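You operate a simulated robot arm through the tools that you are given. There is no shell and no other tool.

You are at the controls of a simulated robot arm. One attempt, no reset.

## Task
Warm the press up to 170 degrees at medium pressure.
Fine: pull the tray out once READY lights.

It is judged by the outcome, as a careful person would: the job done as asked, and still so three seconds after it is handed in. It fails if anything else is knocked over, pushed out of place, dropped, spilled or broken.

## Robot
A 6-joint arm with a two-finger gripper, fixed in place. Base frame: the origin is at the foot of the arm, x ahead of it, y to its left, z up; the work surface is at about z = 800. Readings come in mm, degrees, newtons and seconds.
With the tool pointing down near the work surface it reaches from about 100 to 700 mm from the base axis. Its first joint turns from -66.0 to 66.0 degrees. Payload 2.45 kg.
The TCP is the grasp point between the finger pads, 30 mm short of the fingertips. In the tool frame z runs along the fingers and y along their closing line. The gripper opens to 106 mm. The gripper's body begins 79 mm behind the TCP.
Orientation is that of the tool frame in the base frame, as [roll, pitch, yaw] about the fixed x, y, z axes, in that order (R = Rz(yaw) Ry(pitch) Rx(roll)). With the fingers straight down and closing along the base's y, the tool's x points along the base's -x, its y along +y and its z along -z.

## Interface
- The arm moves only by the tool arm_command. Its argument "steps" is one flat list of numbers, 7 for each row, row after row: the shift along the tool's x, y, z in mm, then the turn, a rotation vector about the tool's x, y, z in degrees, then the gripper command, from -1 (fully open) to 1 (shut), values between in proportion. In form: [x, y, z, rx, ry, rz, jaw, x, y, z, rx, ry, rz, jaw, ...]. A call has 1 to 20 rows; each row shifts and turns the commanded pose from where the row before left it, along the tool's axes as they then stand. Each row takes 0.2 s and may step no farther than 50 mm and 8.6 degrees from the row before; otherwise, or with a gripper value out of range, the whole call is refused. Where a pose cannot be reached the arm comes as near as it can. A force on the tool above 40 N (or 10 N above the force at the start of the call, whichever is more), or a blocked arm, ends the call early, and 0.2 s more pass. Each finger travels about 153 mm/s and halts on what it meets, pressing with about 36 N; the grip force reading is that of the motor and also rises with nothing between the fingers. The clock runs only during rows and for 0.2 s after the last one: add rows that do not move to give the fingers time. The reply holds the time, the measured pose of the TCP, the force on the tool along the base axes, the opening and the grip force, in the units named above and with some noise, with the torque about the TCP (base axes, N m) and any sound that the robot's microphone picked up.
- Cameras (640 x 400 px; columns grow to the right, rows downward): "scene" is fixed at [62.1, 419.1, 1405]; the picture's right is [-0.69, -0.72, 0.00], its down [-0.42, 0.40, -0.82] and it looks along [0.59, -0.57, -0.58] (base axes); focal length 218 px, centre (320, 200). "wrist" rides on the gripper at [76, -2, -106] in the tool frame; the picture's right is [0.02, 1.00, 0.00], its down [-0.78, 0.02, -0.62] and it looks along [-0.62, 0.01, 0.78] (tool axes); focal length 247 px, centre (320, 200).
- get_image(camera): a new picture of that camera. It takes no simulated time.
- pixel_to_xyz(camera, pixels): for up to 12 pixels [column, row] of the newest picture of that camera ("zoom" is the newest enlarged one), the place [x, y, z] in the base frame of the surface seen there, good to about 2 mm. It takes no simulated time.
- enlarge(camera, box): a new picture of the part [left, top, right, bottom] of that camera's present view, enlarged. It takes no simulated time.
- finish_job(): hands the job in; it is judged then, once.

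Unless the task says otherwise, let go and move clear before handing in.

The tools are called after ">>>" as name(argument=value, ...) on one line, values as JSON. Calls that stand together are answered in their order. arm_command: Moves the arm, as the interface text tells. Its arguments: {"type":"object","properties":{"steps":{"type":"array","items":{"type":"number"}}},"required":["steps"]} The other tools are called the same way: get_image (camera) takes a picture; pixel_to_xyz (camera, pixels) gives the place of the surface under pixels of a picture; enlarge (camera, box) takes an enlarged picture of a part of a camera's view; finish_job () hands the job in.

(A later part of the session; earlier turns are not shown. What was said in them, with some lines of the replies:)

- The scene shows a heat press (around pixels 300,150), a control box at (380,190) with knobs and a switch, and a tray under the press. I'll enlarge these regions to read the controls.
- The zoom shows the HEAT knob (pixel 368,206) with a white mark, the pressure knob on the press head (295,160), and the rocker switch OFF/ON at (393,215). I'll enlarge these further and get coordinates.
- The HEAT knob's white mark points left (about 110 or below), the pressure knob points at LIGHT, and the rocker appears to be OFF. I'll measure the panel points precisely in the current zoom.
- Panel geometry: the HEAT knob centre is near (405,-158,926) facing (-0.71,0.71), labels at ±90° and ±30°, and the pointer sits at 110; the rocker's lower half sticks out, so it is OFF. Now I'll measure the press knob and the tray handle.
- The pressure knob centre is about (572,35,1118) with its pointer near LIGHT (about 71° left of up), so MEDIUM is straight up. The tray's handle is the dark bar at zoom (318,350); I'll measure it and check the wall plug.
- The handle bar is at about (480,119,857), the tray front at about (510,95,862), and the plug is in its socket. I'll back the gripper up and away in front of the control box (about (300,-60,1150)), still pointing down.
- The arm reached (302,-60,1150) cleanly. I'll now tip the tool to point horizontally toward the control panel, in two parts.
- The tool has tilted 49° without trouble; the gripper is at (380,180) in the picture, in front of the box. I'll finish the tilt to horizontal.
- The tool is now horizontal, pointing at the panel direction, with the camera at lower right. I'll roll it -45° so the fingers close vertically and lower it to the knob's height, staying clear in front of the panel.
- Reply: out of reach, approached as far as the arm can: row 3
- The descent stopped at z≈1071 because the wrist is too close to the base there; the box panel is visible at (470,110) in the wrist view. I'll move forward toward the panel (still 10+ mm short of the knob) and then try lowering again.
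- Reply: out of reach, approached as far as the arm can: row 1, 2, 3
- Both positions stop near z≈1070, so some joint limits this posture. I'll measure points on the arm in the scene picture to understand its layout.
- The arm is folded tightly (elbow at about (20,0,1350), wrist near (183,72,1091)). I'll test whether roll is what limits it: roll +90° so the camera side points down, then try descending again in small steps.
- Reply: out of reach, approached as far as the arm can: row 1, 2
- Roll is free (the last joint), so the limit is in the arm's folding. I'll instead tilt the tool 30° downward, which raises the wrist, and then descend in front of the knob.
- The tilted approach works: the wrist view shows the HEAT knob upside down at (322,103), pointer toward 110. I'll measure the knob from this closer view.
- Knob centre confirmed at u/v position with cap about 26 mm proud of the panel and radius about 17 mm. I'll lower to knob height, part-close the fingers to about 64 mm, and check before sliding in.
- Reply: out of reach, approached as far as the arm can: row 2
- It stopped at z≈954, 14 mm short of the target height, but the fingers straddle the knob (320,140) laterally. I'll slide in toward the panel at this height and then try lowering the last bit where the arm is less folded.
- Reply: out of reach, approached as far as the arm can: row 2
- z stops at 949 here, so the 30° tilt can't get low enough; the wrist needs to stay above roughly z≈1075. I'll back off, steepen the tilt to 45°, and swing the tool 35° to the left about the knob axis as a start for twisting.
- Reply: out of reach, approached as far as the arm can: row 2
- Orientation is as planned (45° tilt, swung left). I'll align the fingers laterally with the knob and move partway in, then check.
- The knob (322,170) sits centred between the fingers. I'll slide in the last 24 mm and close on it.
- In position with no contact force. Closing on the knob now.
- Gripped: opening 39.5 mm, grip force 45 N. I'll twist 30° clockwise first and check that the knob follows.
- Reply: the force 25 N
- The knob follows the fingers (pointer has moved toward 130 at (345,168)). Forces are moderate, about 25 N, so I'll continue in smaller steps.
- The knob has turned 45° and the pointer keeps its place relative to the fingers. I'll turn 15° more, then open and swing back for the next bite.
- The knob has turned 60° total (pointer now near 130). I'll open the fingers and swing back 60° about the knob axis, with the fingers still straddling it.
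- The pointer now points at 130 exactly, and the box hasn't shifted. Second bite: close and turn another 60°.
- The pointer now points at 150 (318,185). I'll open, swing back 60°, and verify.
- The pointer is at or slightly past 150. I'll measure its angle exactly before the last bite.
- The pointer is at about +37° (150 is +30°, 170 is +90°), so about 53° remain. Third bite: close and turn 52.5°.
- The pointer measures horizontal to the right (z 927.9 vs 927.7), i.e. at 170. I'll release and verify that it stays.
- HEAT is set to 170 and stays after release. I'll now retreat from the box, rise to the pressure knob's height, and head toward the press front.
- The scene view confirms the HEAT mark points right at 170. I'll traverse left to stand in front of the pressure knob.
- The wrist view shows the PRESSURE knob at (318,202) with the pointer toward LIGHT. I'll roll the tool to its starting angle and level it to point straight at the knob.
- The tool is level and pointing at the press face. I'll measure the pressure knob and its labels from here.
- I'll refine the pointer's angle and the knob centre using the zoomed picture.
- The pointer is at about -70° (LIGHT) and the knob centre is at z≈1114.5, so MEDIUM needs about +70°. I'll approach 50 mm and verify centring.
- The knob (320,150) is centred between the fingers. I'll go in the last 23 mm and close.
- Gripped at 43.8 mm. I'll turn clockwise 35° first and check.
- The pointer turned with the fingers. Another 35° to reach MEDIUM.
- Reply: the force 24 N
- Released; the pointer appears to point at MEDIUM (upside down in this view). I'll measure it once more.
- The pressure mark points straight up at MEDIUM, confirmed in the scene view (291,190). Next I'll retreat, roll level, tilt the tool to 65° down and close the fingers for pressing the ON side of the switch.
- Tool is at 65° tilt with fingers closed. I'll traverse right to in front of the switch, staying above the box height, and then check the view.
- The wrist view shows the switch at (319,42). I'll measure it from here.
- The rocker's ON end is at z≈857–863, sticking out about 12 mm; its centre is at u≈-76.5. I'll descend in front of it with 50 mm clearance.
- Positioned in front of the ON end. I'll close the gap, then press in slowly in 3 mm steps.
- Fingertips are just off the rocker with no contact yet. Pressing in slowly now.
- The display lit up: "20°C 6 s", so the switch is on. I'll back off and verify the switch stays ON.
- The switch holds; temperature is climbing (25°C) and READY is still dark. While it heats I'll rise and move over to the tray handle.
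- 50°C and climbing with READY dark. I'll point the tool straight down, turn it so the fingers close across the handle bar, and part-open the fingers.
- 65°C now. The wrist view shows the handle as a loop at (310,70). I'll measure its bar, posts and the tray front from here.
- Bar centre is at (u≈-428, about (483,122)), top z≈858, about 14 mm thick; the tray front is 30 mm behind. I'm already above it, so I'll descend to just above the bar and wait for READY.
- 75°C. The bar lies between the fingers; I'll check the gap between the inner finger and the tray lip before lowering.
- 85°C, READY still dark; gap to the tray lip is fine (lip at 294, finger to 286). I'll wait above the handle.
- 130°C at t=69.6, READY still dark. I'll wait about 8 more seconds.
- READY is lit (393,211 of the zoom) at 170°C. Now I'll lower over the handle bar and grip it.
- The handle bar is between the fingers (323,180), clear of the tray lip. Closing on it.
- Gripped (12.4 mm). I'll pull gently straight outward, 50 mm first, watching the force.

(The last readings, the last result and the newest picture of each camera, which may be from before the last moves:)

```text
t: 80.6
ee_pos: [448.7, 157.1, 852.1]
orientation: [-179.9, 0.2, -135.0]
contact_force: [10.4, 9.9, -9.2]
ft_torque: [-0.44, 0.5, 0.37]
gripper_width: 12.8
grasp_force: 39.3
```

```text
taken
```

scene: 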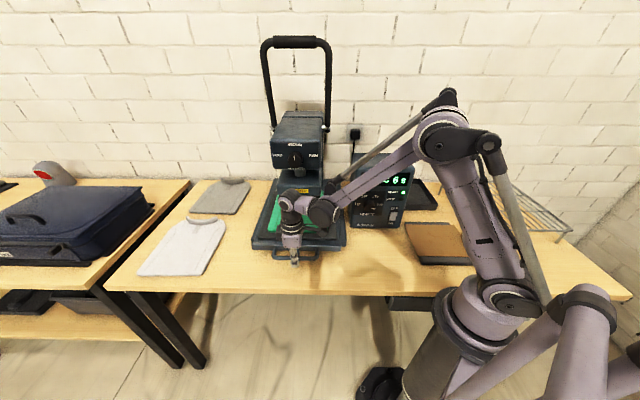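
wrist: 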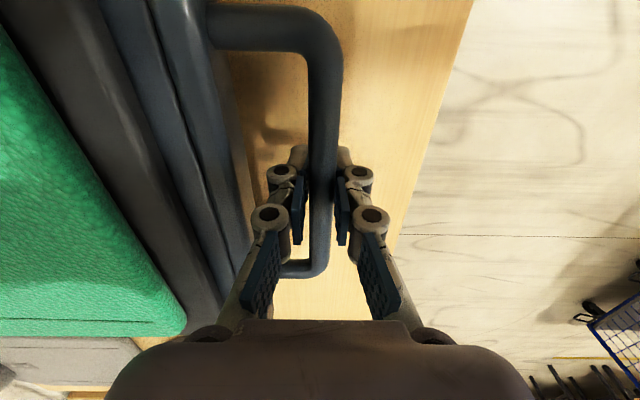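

The tray moved with the gripper, force along the pull is small but there is about 14 N sideways. I'll check that only the tray moved and not the press base.

>>> enlarge(camera="scene", box=[235, 170, 355, 275])

>>> pixel_to_xyz(camera="scene", pixels=[[254, 242], [343, 243], [340, 239], [258, 236], [295, 161], [272, 165]])

```text
3.81 times, centred on (295, 222) of scene
```

zoom: 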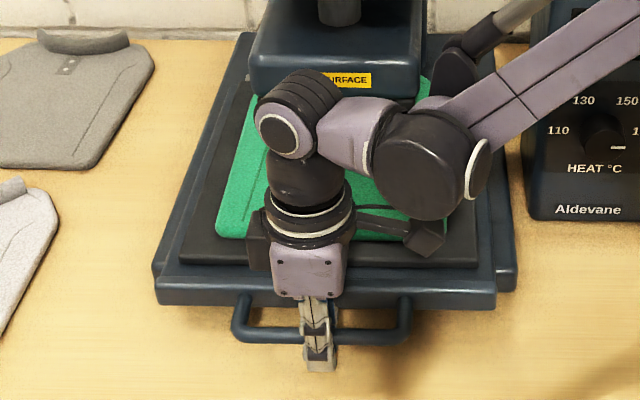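

```text
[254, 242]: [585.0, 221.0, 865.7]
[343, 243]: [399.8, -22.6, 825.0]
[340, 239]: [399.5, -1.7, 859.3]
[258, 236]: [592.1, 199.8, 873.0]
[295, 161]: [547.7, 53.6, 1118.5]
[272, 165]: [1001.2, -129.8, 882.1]
```

Only the tray moved; the press base corner is unchanged at (400,-23). I'll keep pulling outward with a tiny sideways correction.

>>> arm_command(steps=[-0.5, 10, 0, 0, 0, 0, 1, -0.2, 12, 0, 0, 0, 0, 1, -0.2, 12, 0, 0, 0, 0, 1, -0.2, 12, 0, 0, 0, 0, 1])

>>> get_image(camera="wrist")

>>> enlarge(camera="scene", box=[235, 170, 355, 275])

```text
t: 81.6
ee_pos: [416.1, 190.2, 852.7]
orientation: [-179.8, 0.0, -135.0]
contact_force: [5.2, 5.0, -7.9]
ft_torque: [0.02, -0.01, 0.37]
gripper_width: 12.6
grasp_force: 38.8
```

```text
taken
```

wrist: 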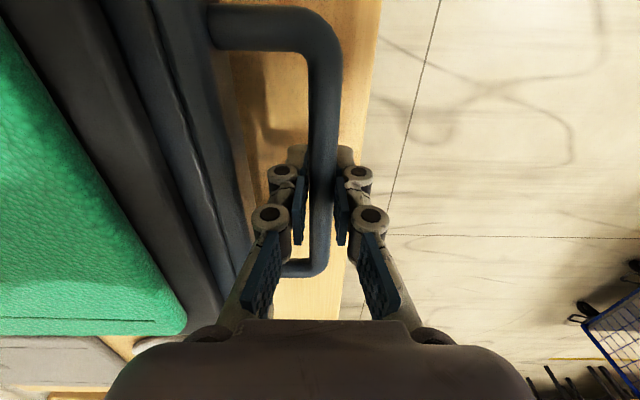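

```text
3.81 times, centred on (295, 222) of scene
```

zoom: 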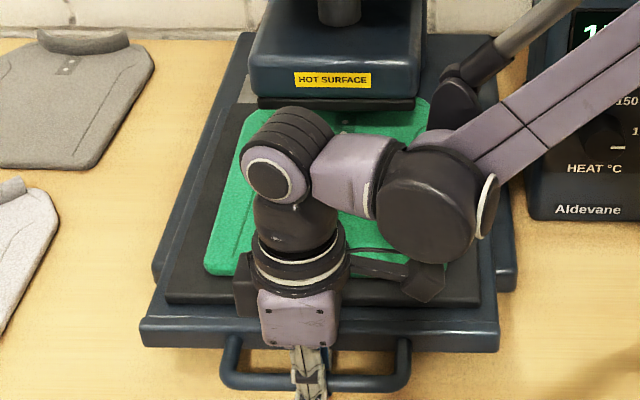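

About 96 mm out, low forces, base still in place. I'll continue in smaller increments, watching for an end stop.

>>> arm_command(steps=[-0.4, 10, 0, 0, 0, 0, 1, -0.2, 10, 0, 0, 0, 0, 1, -0.2, 10, 0, 0, 0, 0, 1, -0.2, 10, 0, 0, 0, 0, 1])

>>> get_image(camera="scene")

>>> enlarge(camera="scene", box=[235, 170, 355, 275])

```text
t: 82.6
ee_pos: [388.1, 217.1, 852.8]
orientation: [-179.9, -0.2, -135.0]
contact_force: [-10.2, -8.2, -8.6]
ft_torque: [0.31, -0.35, 0.37]
gripper_width: 13.1
grasp_force: 38.5
```

```text
taken
```

scene: 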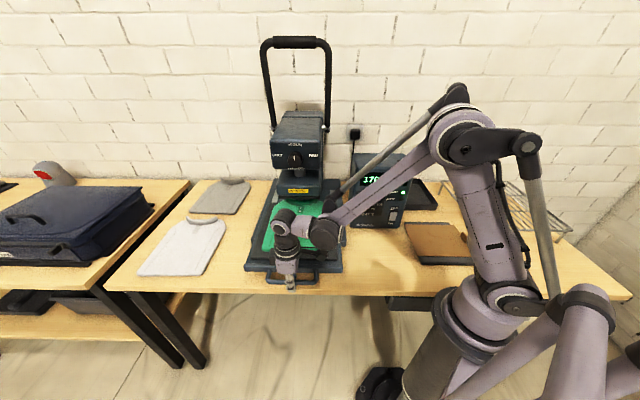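

```text
3.81 times, centred on (295, 222) of scene
```

zoom: 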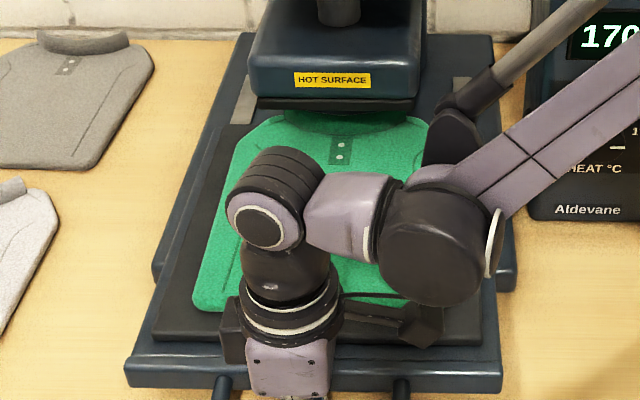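

136 mm out; the side force flipped sign so I'll ease the correction. The shirt's collar is nearly clear of the platen; I'll continue gently toward the stop.

>>> arm_command(steps=[0.7, 8, 0, 0, 0, 0, 1, 0, 8, 0, 0, 0, 0, 1, -0.1, 8, 0, 0, 0, 0, 1])

>>> enlarge(camera="scene", box=[235, 170, 355, 295])

```text
t: 83.4
ee_pos: [370.9, 235.3, 851.7]
orientation: [-179.8, -0.1, -135.1]
contact_force: [-8.4, -10.9, -9.4]
ft_torque: [-0.37, 0.38, 0.4]
gripper_width: 13.3
grasp_force: 39.0
```

```text
3.20 times, centred on (295, 232) of scene
```

zoom: 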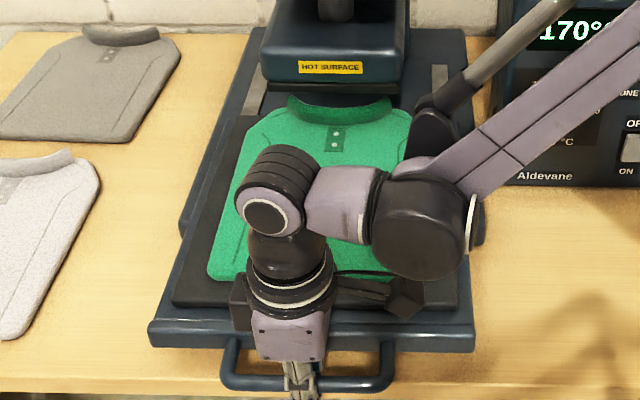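

160 mm out: the shirt is now clear of the platen. I'll continue carefully to find the end stop.

>>> arm_command(steps=[0.5, 6, 0, 0, 0, 0, 1, 0, 6, 0, 0, 0, 0, 1, 0, 6, 0, 0, 0, 0, 1])

>>> get_image(camera="wrist")

>>> enlarge(camera="scene", box=[235, 170, 355, 295])

```text
t: 84.2
ee_pos: [359.5, 247.1, 853.1]
orientation: [-180.0, -0.1, -135.0]
contact_force: [-6.6, -7.7, -8.4]
ft_torque: [-0.63, 0.63, 0.34]
gripper_width: 12.9
grasp_force: 39.3
```

```text
taken
```

wrist: 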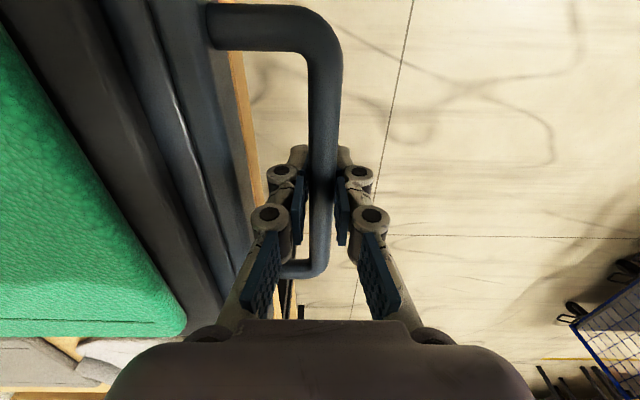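

```text
3.20 times, centred on (295, 232) of scene
```

zoom: 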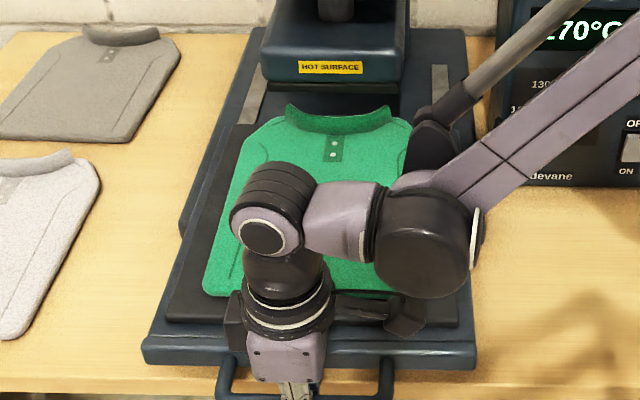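

177 mm out, still sliding freely. A few more small steps to look for the stop.

>>> arm_command(steps=[0, 6, 0, 0, 0, 0, 1, 0, 6, 0, 0, 0, 0, 1, 0, 6, 0, 0, 0, 0, 1])

>>> enlarge(camera="scene", box=[235, 170, 355, 295])

```text
t: 85.0
ee_pos: [345.3, 259.8, 851.9]
orientation: [-179.9, 0.1, -134.9]
contact_force: [-4.0, -5.4, -7.3]
ft_torque: [-0.48, 0.47, 0.33]
gripper_width: 12.9
grasp_force: 38.9
```

```text
3.20 times, centred on (295, 232) of scene
```

zoom: 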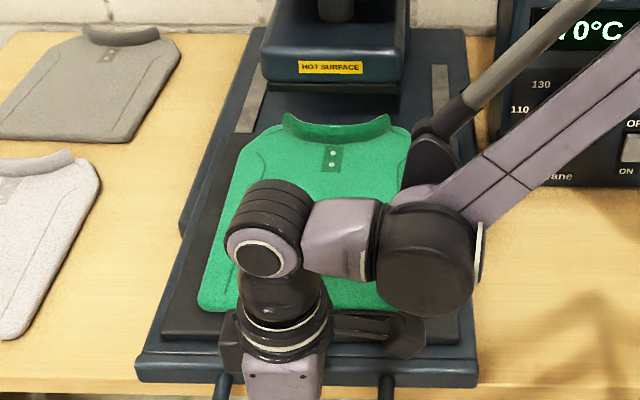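

196 mm out with low force. I'll continue 6 mm at a time until it stops.

>>> arm_command(steps=[0, 6, 0, 0, 0, 0, 1, 0, 6, 0, 0, 0, 0, 1, 0, 6, 0, 0, 0, 0, 1])

>>> enlarge(camera="scene", box=[235, 170, 355, 295])

```text
t: 85.8
ee_pos: [334.7, 272.8, 850.6]
orientation: [-179.9, 0.0, -135.1]
contact_force: [-3.3, -4.4, -9.0]
ft_torque: [-0.26, 0.24, 0.38]
gripper_width: 13.3
grasp_force: 38.0
```

```text
3.20 times, centred on (295, 232) of scene
```

zoom: 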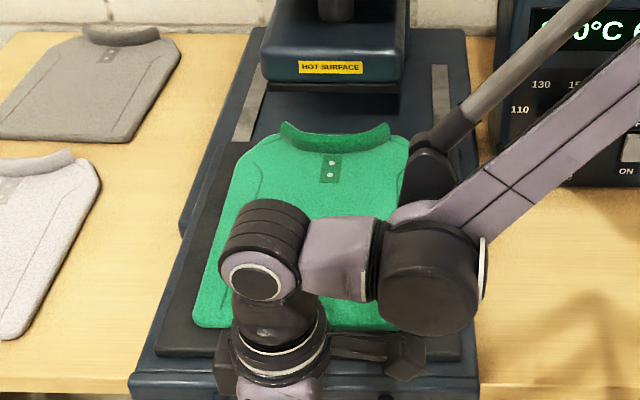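

212 mm out, still free and the base hasn't moved. Continuing gently.

>>> arm_command(steps=[0, 6, 0, 0, 0, 0, 1, 0, 6, 0, 0, 0, 0, 1, 0, 6, 0, 0, 0, 0, 1])

>>> get_image(camera="scene")

>>> enlarge(camera="scene", box=[235, 170, 355, 295])

```text
t: 86.6
ee_pos: [320.5, 285.0, 852.2]
orientation: [-179.9, 0.0, -135.0]
contact_force: [-5.5, -6.3, -8.8]
ft_torque: [0.59, -0.57, 0.41]
gripper_width: 13.1
grasp_force: 38.7
```

```text
taken
```

scene: 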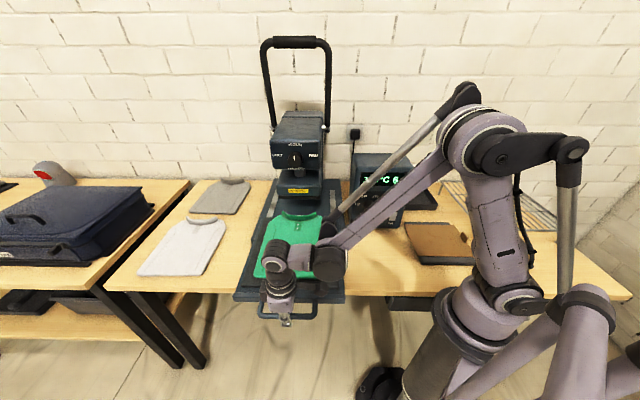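

```text
3.20 times, centred on (295, 232) of scene
```

zoom: 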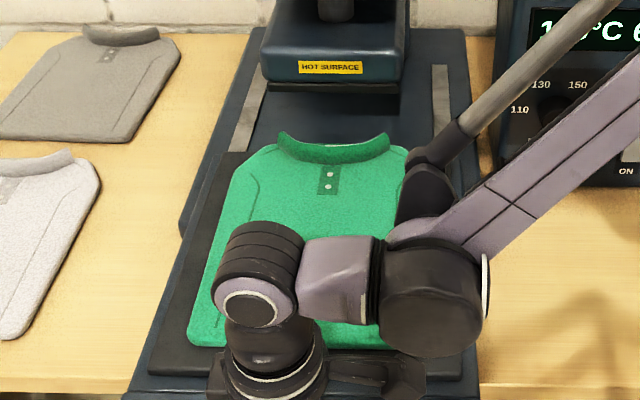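

231 mm out. I'll measure the tray's extent and check that it is level before going on.

>>> pixel_to_xyz(camera="zoom", pixels=[[240, 156], [152, 365], [140, 388], [455, 385], [190, 200], [260, 40], [470, 40], [245, 110], [440, 100], [183, 228], [478, 230], [330, 110]])

```text
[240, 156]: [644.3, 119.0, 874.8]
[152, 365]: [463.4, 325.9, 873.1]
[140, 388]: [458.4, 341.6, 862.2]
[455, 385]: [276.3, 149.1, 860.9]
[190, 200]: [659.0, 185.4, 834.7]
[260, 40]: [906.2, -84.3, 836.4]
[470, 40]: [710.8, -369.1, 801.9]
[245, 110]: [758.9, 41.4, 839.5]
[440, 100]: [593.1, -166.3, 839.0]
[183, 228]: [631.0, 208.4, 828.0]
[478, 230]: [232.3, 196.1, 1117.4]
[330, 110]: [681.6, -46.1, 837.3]
```

The tray is level (z≈874 at both ends) and about 75 mm is still over the base. I'll pull in 4 mm steps to see whether a stop comes up.

>>> arm_command(steps=[0, 4, 0, 0, 0, 0, 1, 0, 4, 0, 0, 0, 0, 1, 0, 4, 0, 0, 0, 0, 1])

>>> get_image(camera="wrist")

```text
t: 87.4
ee_pos: [313.2, 294.7, 852.5]
orientation: [-179.9, 0.0, -135.1]
contact_force: [-1.8, -2.9, -8.2]
ft_torque: [-0.55, 0.57, 0.4]
gripper_width: 12.9
grasp_force: 38.8
```

```text
taken
```

wrist: 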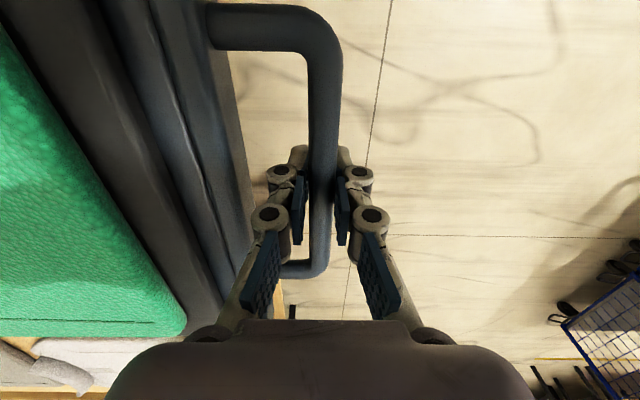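

243 mm, still no stop. Another three 4 mm steps.

>>> arm_command(steps=[0, 4, 0, 0, 0, 0, 1, 0, 4, 0, 0, 0, 0, 1, 0, 4, 0, 0, 0, 0, 1])

>>> enlarge(camera="scene", box=[225, 170, 355, 320])

```text
t: 88.2
ee_pos: [302.4, 303.7, 851.5]
orientation: [-179.9, 0.1, -135.0]
contact_force: [-0.4, -1.4, -7.6]
ft_torque: [-0.4, 0.4, 0.4]
gripper_width: 13.2
grasp_force: 38.8
```

```text
2.67 times, centred on (290, 245) of scene
```

zoom: 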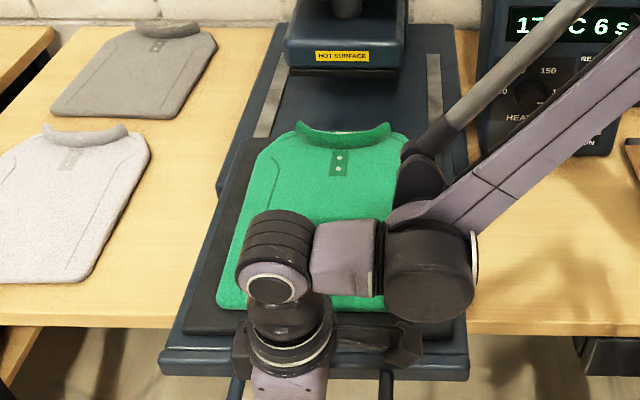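

257 mm and the vertical load hasn't changed, so the rails carry the tray. I'll continue in small steps to its stop.

>>> arm_command(steps=[0, 4, 0, 0, 0, 0, 1, 0, 4, 0, 0, 0, 0, 1, 0, 4, 0, 0, 0, 0, 1])

>>> enlarge(camera="scene", box=[225, 170, 355, 320])

```text
t: 89.0
ee_pos: [296.1, 311.0, 851.2]
orientation: [-179.9, 0.1, -135.1]
contact_force: [-0.1, -1.2, -8.9]
ft_torque: [0.29, -0.32, 0.41]
gripper_width: 13.4
grasp_force: 38.7
```

```text
2.67 times, centred on (290, 245) of scene
```

zoom: 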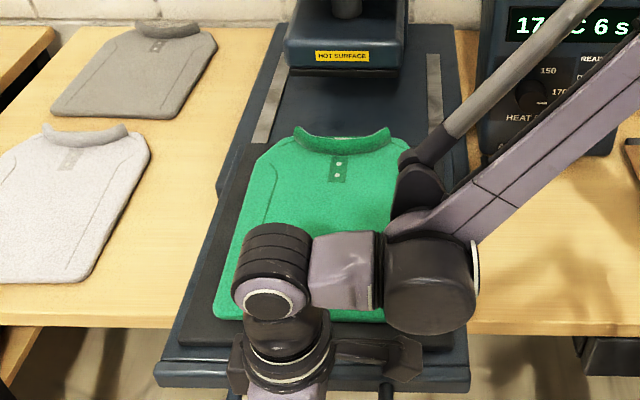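

267 mm. Continuing with small steps; no resistance yet.

>>> arm_command(steps=[0, 4, 0, 0, 0, 0, 1, 0, 4, 0, 0, 0, 0, 1, 0, 4, 0, 0, 0, 0, 1])

>>> enlarge(camera="scene", box=[225, 170, 355, 320])

```text
t: 89.8
ee_pos: [287.7, 319.1, 852.1]
orientation: [-179.9, 0.0, -135.0]
contact_force: [2.5, 0.9, -7.8]
ft_torque: [0.09, -0.06, 0.42]
gripper_width: 13.2
grasp_force: 38.5
```

```text
2.67 times, centred on (290, 245) of scene
```

zoom: 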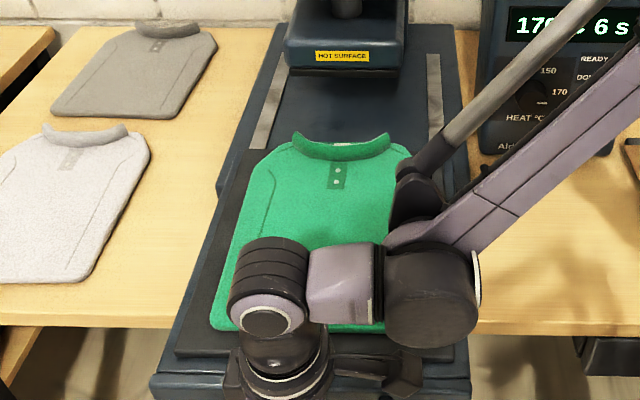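

278 mm, tray still level and unloaded vertically. I'll try a few more small steps for the stop.

>>> arm_command(steps=[0, 3, 0, 0, 0, 0, 1, 0, 3, 0, 0, 0, 0, 1, 0, 3, 0, 0, 0, 0, 1])

>>> enlarge(camera="scene", box=[225, 170, 355, 320])

>>> pixel_to_xyz(camera="zoom", pixels=[[244, 160], [180, 340], [425, 152], [410, 158], [160, 375], [455, 380], [218, 185], [466, 185]])

```text
t: 90.6
ee_pos: [281.5, 326.0, 851.2]
orientation: [-179.9, 0.0, -135.0]
contact_force: [-0.2, -1.5, -9.3]
ft_torque: [0.49, -0.5, 0.36]
gripper_width: 13.4
grasp_force: 38.5
```

```text
2.67 times, centred on (290, 245) of scene
```

zoom: 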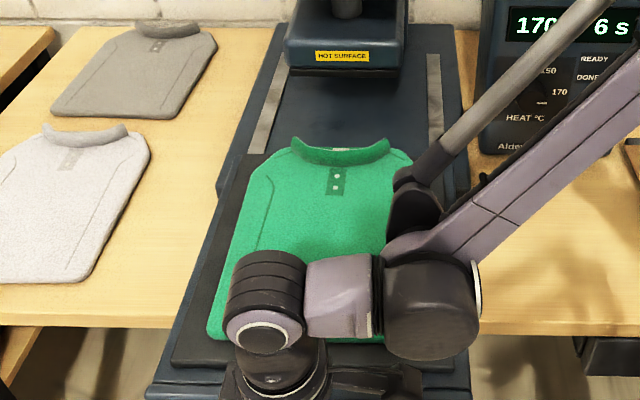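

```text
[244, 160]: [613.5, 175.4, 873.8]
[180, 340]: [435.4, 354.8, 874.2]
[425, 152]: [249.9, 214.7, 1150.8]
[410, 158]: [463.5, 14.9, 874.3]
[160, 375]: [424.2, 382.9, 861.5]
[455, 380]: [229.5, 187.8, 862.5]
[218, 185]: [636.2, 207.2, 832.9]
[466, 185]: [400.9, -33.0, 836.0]
```

287 mm out: level, base unmoved, and vertical load constant, so it is firmly guided by its rails. One more short pull to check for the end stop.

>>> arm_command(steps=[0, 3, 0, 0, 0, 0, 1, 0, 3, 0, 0, 0, 0, 1, 0, 3, 0, 0, 0, 0, 1, 0, 3, 0, 0, 0, 0, 1])

>>> enlarge(camera="scene", box=[225, 170, 355, 320])

```text
t: 91.6
ee_pos: [272.0, 333.8, 851.7]
orientation: [-179.9, 0.0, -135.2]
contact_force: [0.3, -2.6, -10.8]
ft_torque: [-0.16, 0.13, 0.28]
gripper_width: 13.2
grasp_force: 38.8
```

```text
2.67 times, centred on (290, 245) of scene
```

zoom: 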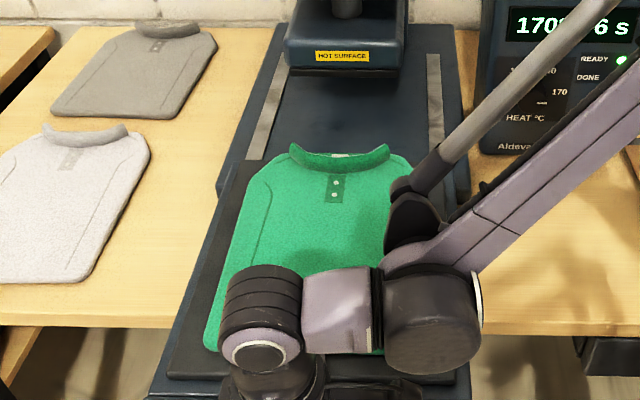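

300 mm out. Two more 3 mm steps to see whether this is the stop.

>>> arm_command(steps=[0, 3, 0, 0, 0, 0, 1, 0, 0, 0, 0, 0, 0, 1])

>>> get_image(camera="wrist")

>>> get_image(camera="scene")

```text
t: 92.2
ee_pos: [272.1, 335.4, 851.6]
orientation: [-179.6, -0.1, -135.2]
contact_force: [9.1, -20.5, -9.6]
ft_torque: [0.3, -0.26, 0.5]
gripper_width: 13.2
grasp_force: 38.5
```

```text
taken
```

wrist: 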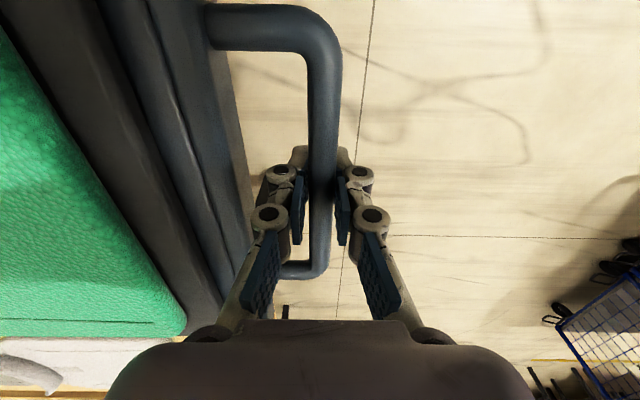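

```text
taken
```

scene: 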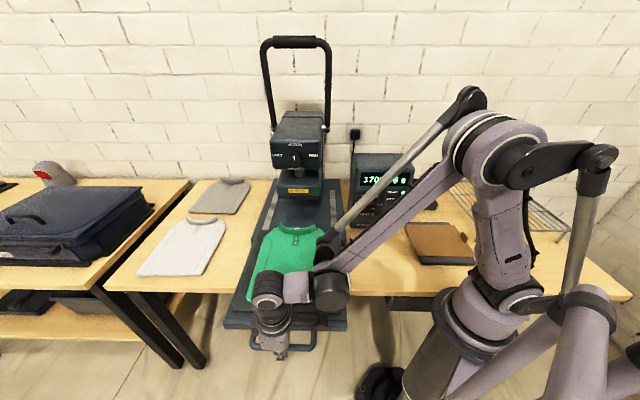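

The pull force jumped to 21 N: that's the end stop at 300 mm. I'll relax a touch, open the fingers and rise straight up.

>>> arm_command(steps=[0, -2, 0, 0, 0, 0, 1, 0, 0, 0, 0, 0, 0, 0.25, 0, 0, 0, 0, 0, 0, 0.25, 0, 0, 0, 0, 0, 0, 0.25])

>>> get_image(camera="wrist")

```text
t: 93.2
ee_pos: [271.5, 335.6, 851.1]
orientation: [-179.9, -0.1, -135.0]
contact_force: [-0.2, -0.5, 0.9]
ft_torque: [-0.01, -0.01, 0.0]
gripper_width: 40.0
grasp_force: 0.1
```

```text
taken
```

wrist: 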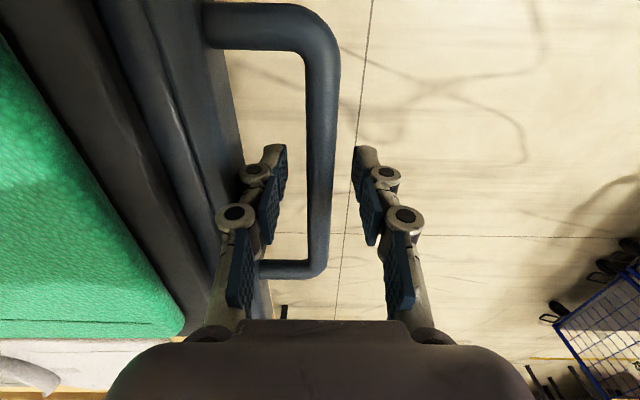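

The tray stays in place and the bar is free between the open fingers. I'll rise straight up clear of the handle and look at everything.

>>> arm_command(steps=[0, 0, -20, 0, 0, 0, 0.25, 0, 0, -30, 0, 0, 0, 0.25, 0, 0, -45, 0, 0, 0, 0.25, 0, 0, -45, 0, 0, 0, 0.25, 0, 0, -45, 0, 0, 0, 0.25, 0, 0, -45, 0, 0, 0, 0.25])

>>> get_image(camera="scene")

>>> enlarge(camera="scene", box=[340, 140, 430, 240])

>>> enlarge(camera="scene", box=[215, 120, 355, 370])

```text
t: 94.6
ee_pos: [271.2, 335.1, 1083.1]
orientation: [-179.8, 0.0, -135.0]
contact_force: [-0.6, -0.5, 0.0]
ft_torque: [0.01, -0.03, 0.02]
gripper_width: 39.7
grasp_force: 0.0
```

```text
taken
```

scene: 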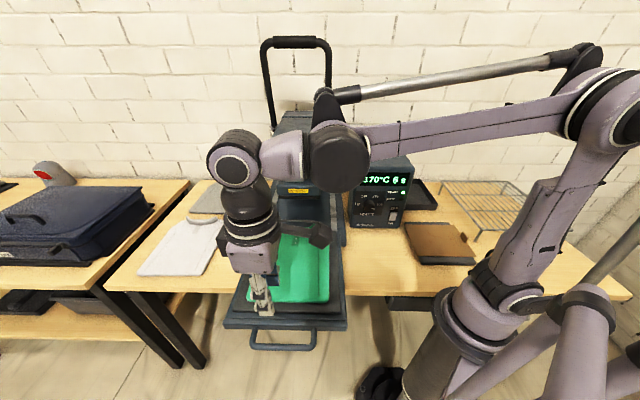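

```text
4.00 times, centred on (385, 190) of scene
```

zoom: 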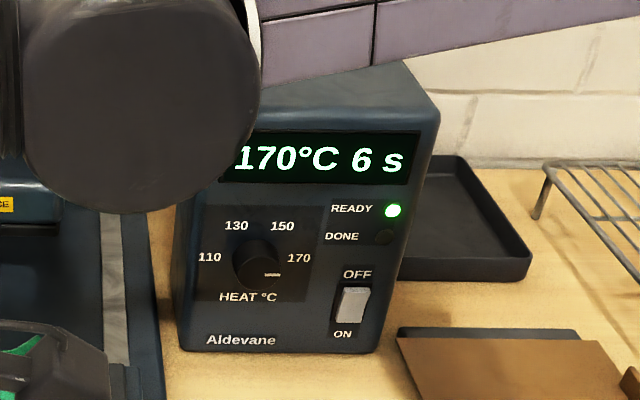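

```text
1.60 times, centred on (285, 245) of scene
```

zoom: 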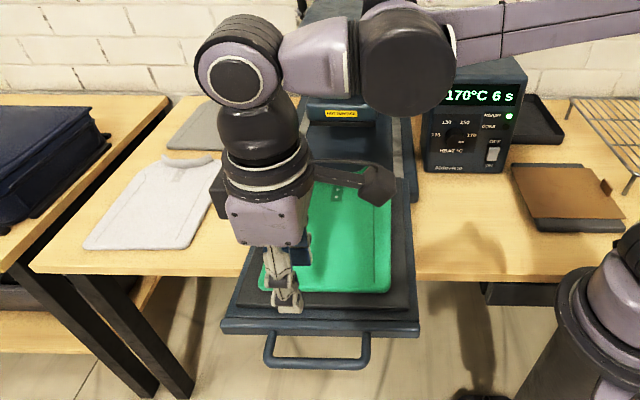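

Tray is out and level, display 170°C with READY lit, switch ON. I'll move the arm aside to confirm the pressure knob and the rest of the scene.

>>> arm_command(steps=[40, 0, -10, 0, 0, 0, 0.25, 40, 0, -10, 0, 0, 0, 0.25, 40, 0, -10, 0, 0, 0, 0.25, 40, 0, -10, 0, 0, 0, 0.25])

>>> get_image(camera="scene")

>>> enlarge(camera="scene", box=[215, 120, 355, 370])

```text
t: 95.6
ee_pos: [158.8, 223.9, 1121.0]
orientation: [-179.9, -0.1, -134.9]
contact_force: [-0.3, -0.2, -0.1]
ft_torque: [0.04, -0.01, -0.02]
gripper_width: 40.0
grasp_force: 0.0
```

```text
taken
```

scene: 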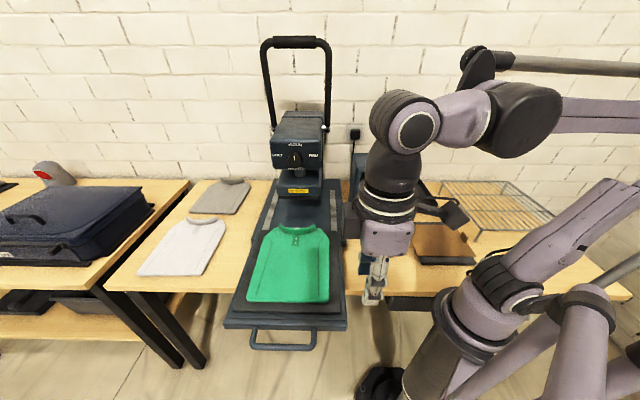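

```text
1.60 times, centred on (285, 245) of scene
```

zoom: 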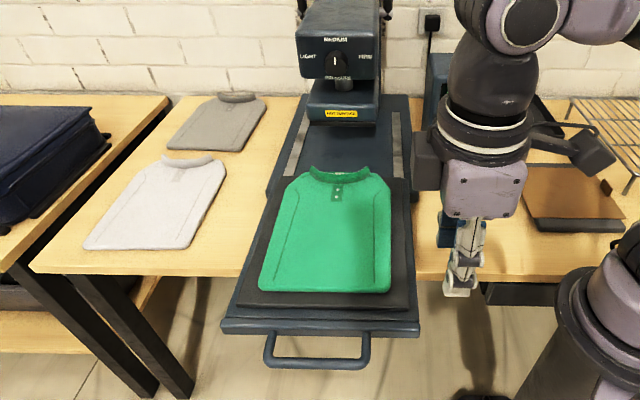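

The tray is fully out with the shirt still flat on it, the pressure mark points to MEDIUM, the other shirts and items are undisturbed, and the gripper is empty and clear. I'm handing the job in.

>>> finish_job()

```text
The job is handed in.
```

The press is at 170 °C on medium pressure, and I pulled the tray out after READY lit.

- **Heat:** I turned the HEAT knob from 110 to 170 and switched the control box on. The display climbed to 170 °C, and READY was lit before I touched the tray.
- **Pressure:** I turned the PRESSURE knob from LIGHT to MEDIUM. The mark measured within about 3° of straight up.
- **Tray:** It slid out 300 mm to its end stop and stayed level after I let go, with the green shirt still on it. The press base did not move.

In the last pictures nothing else looked knocked over or out of place, and the gripper was empty and clear. The press is still on and hot, since I did not switch it off. The press lever was never lowered, so nothing has been pressed.
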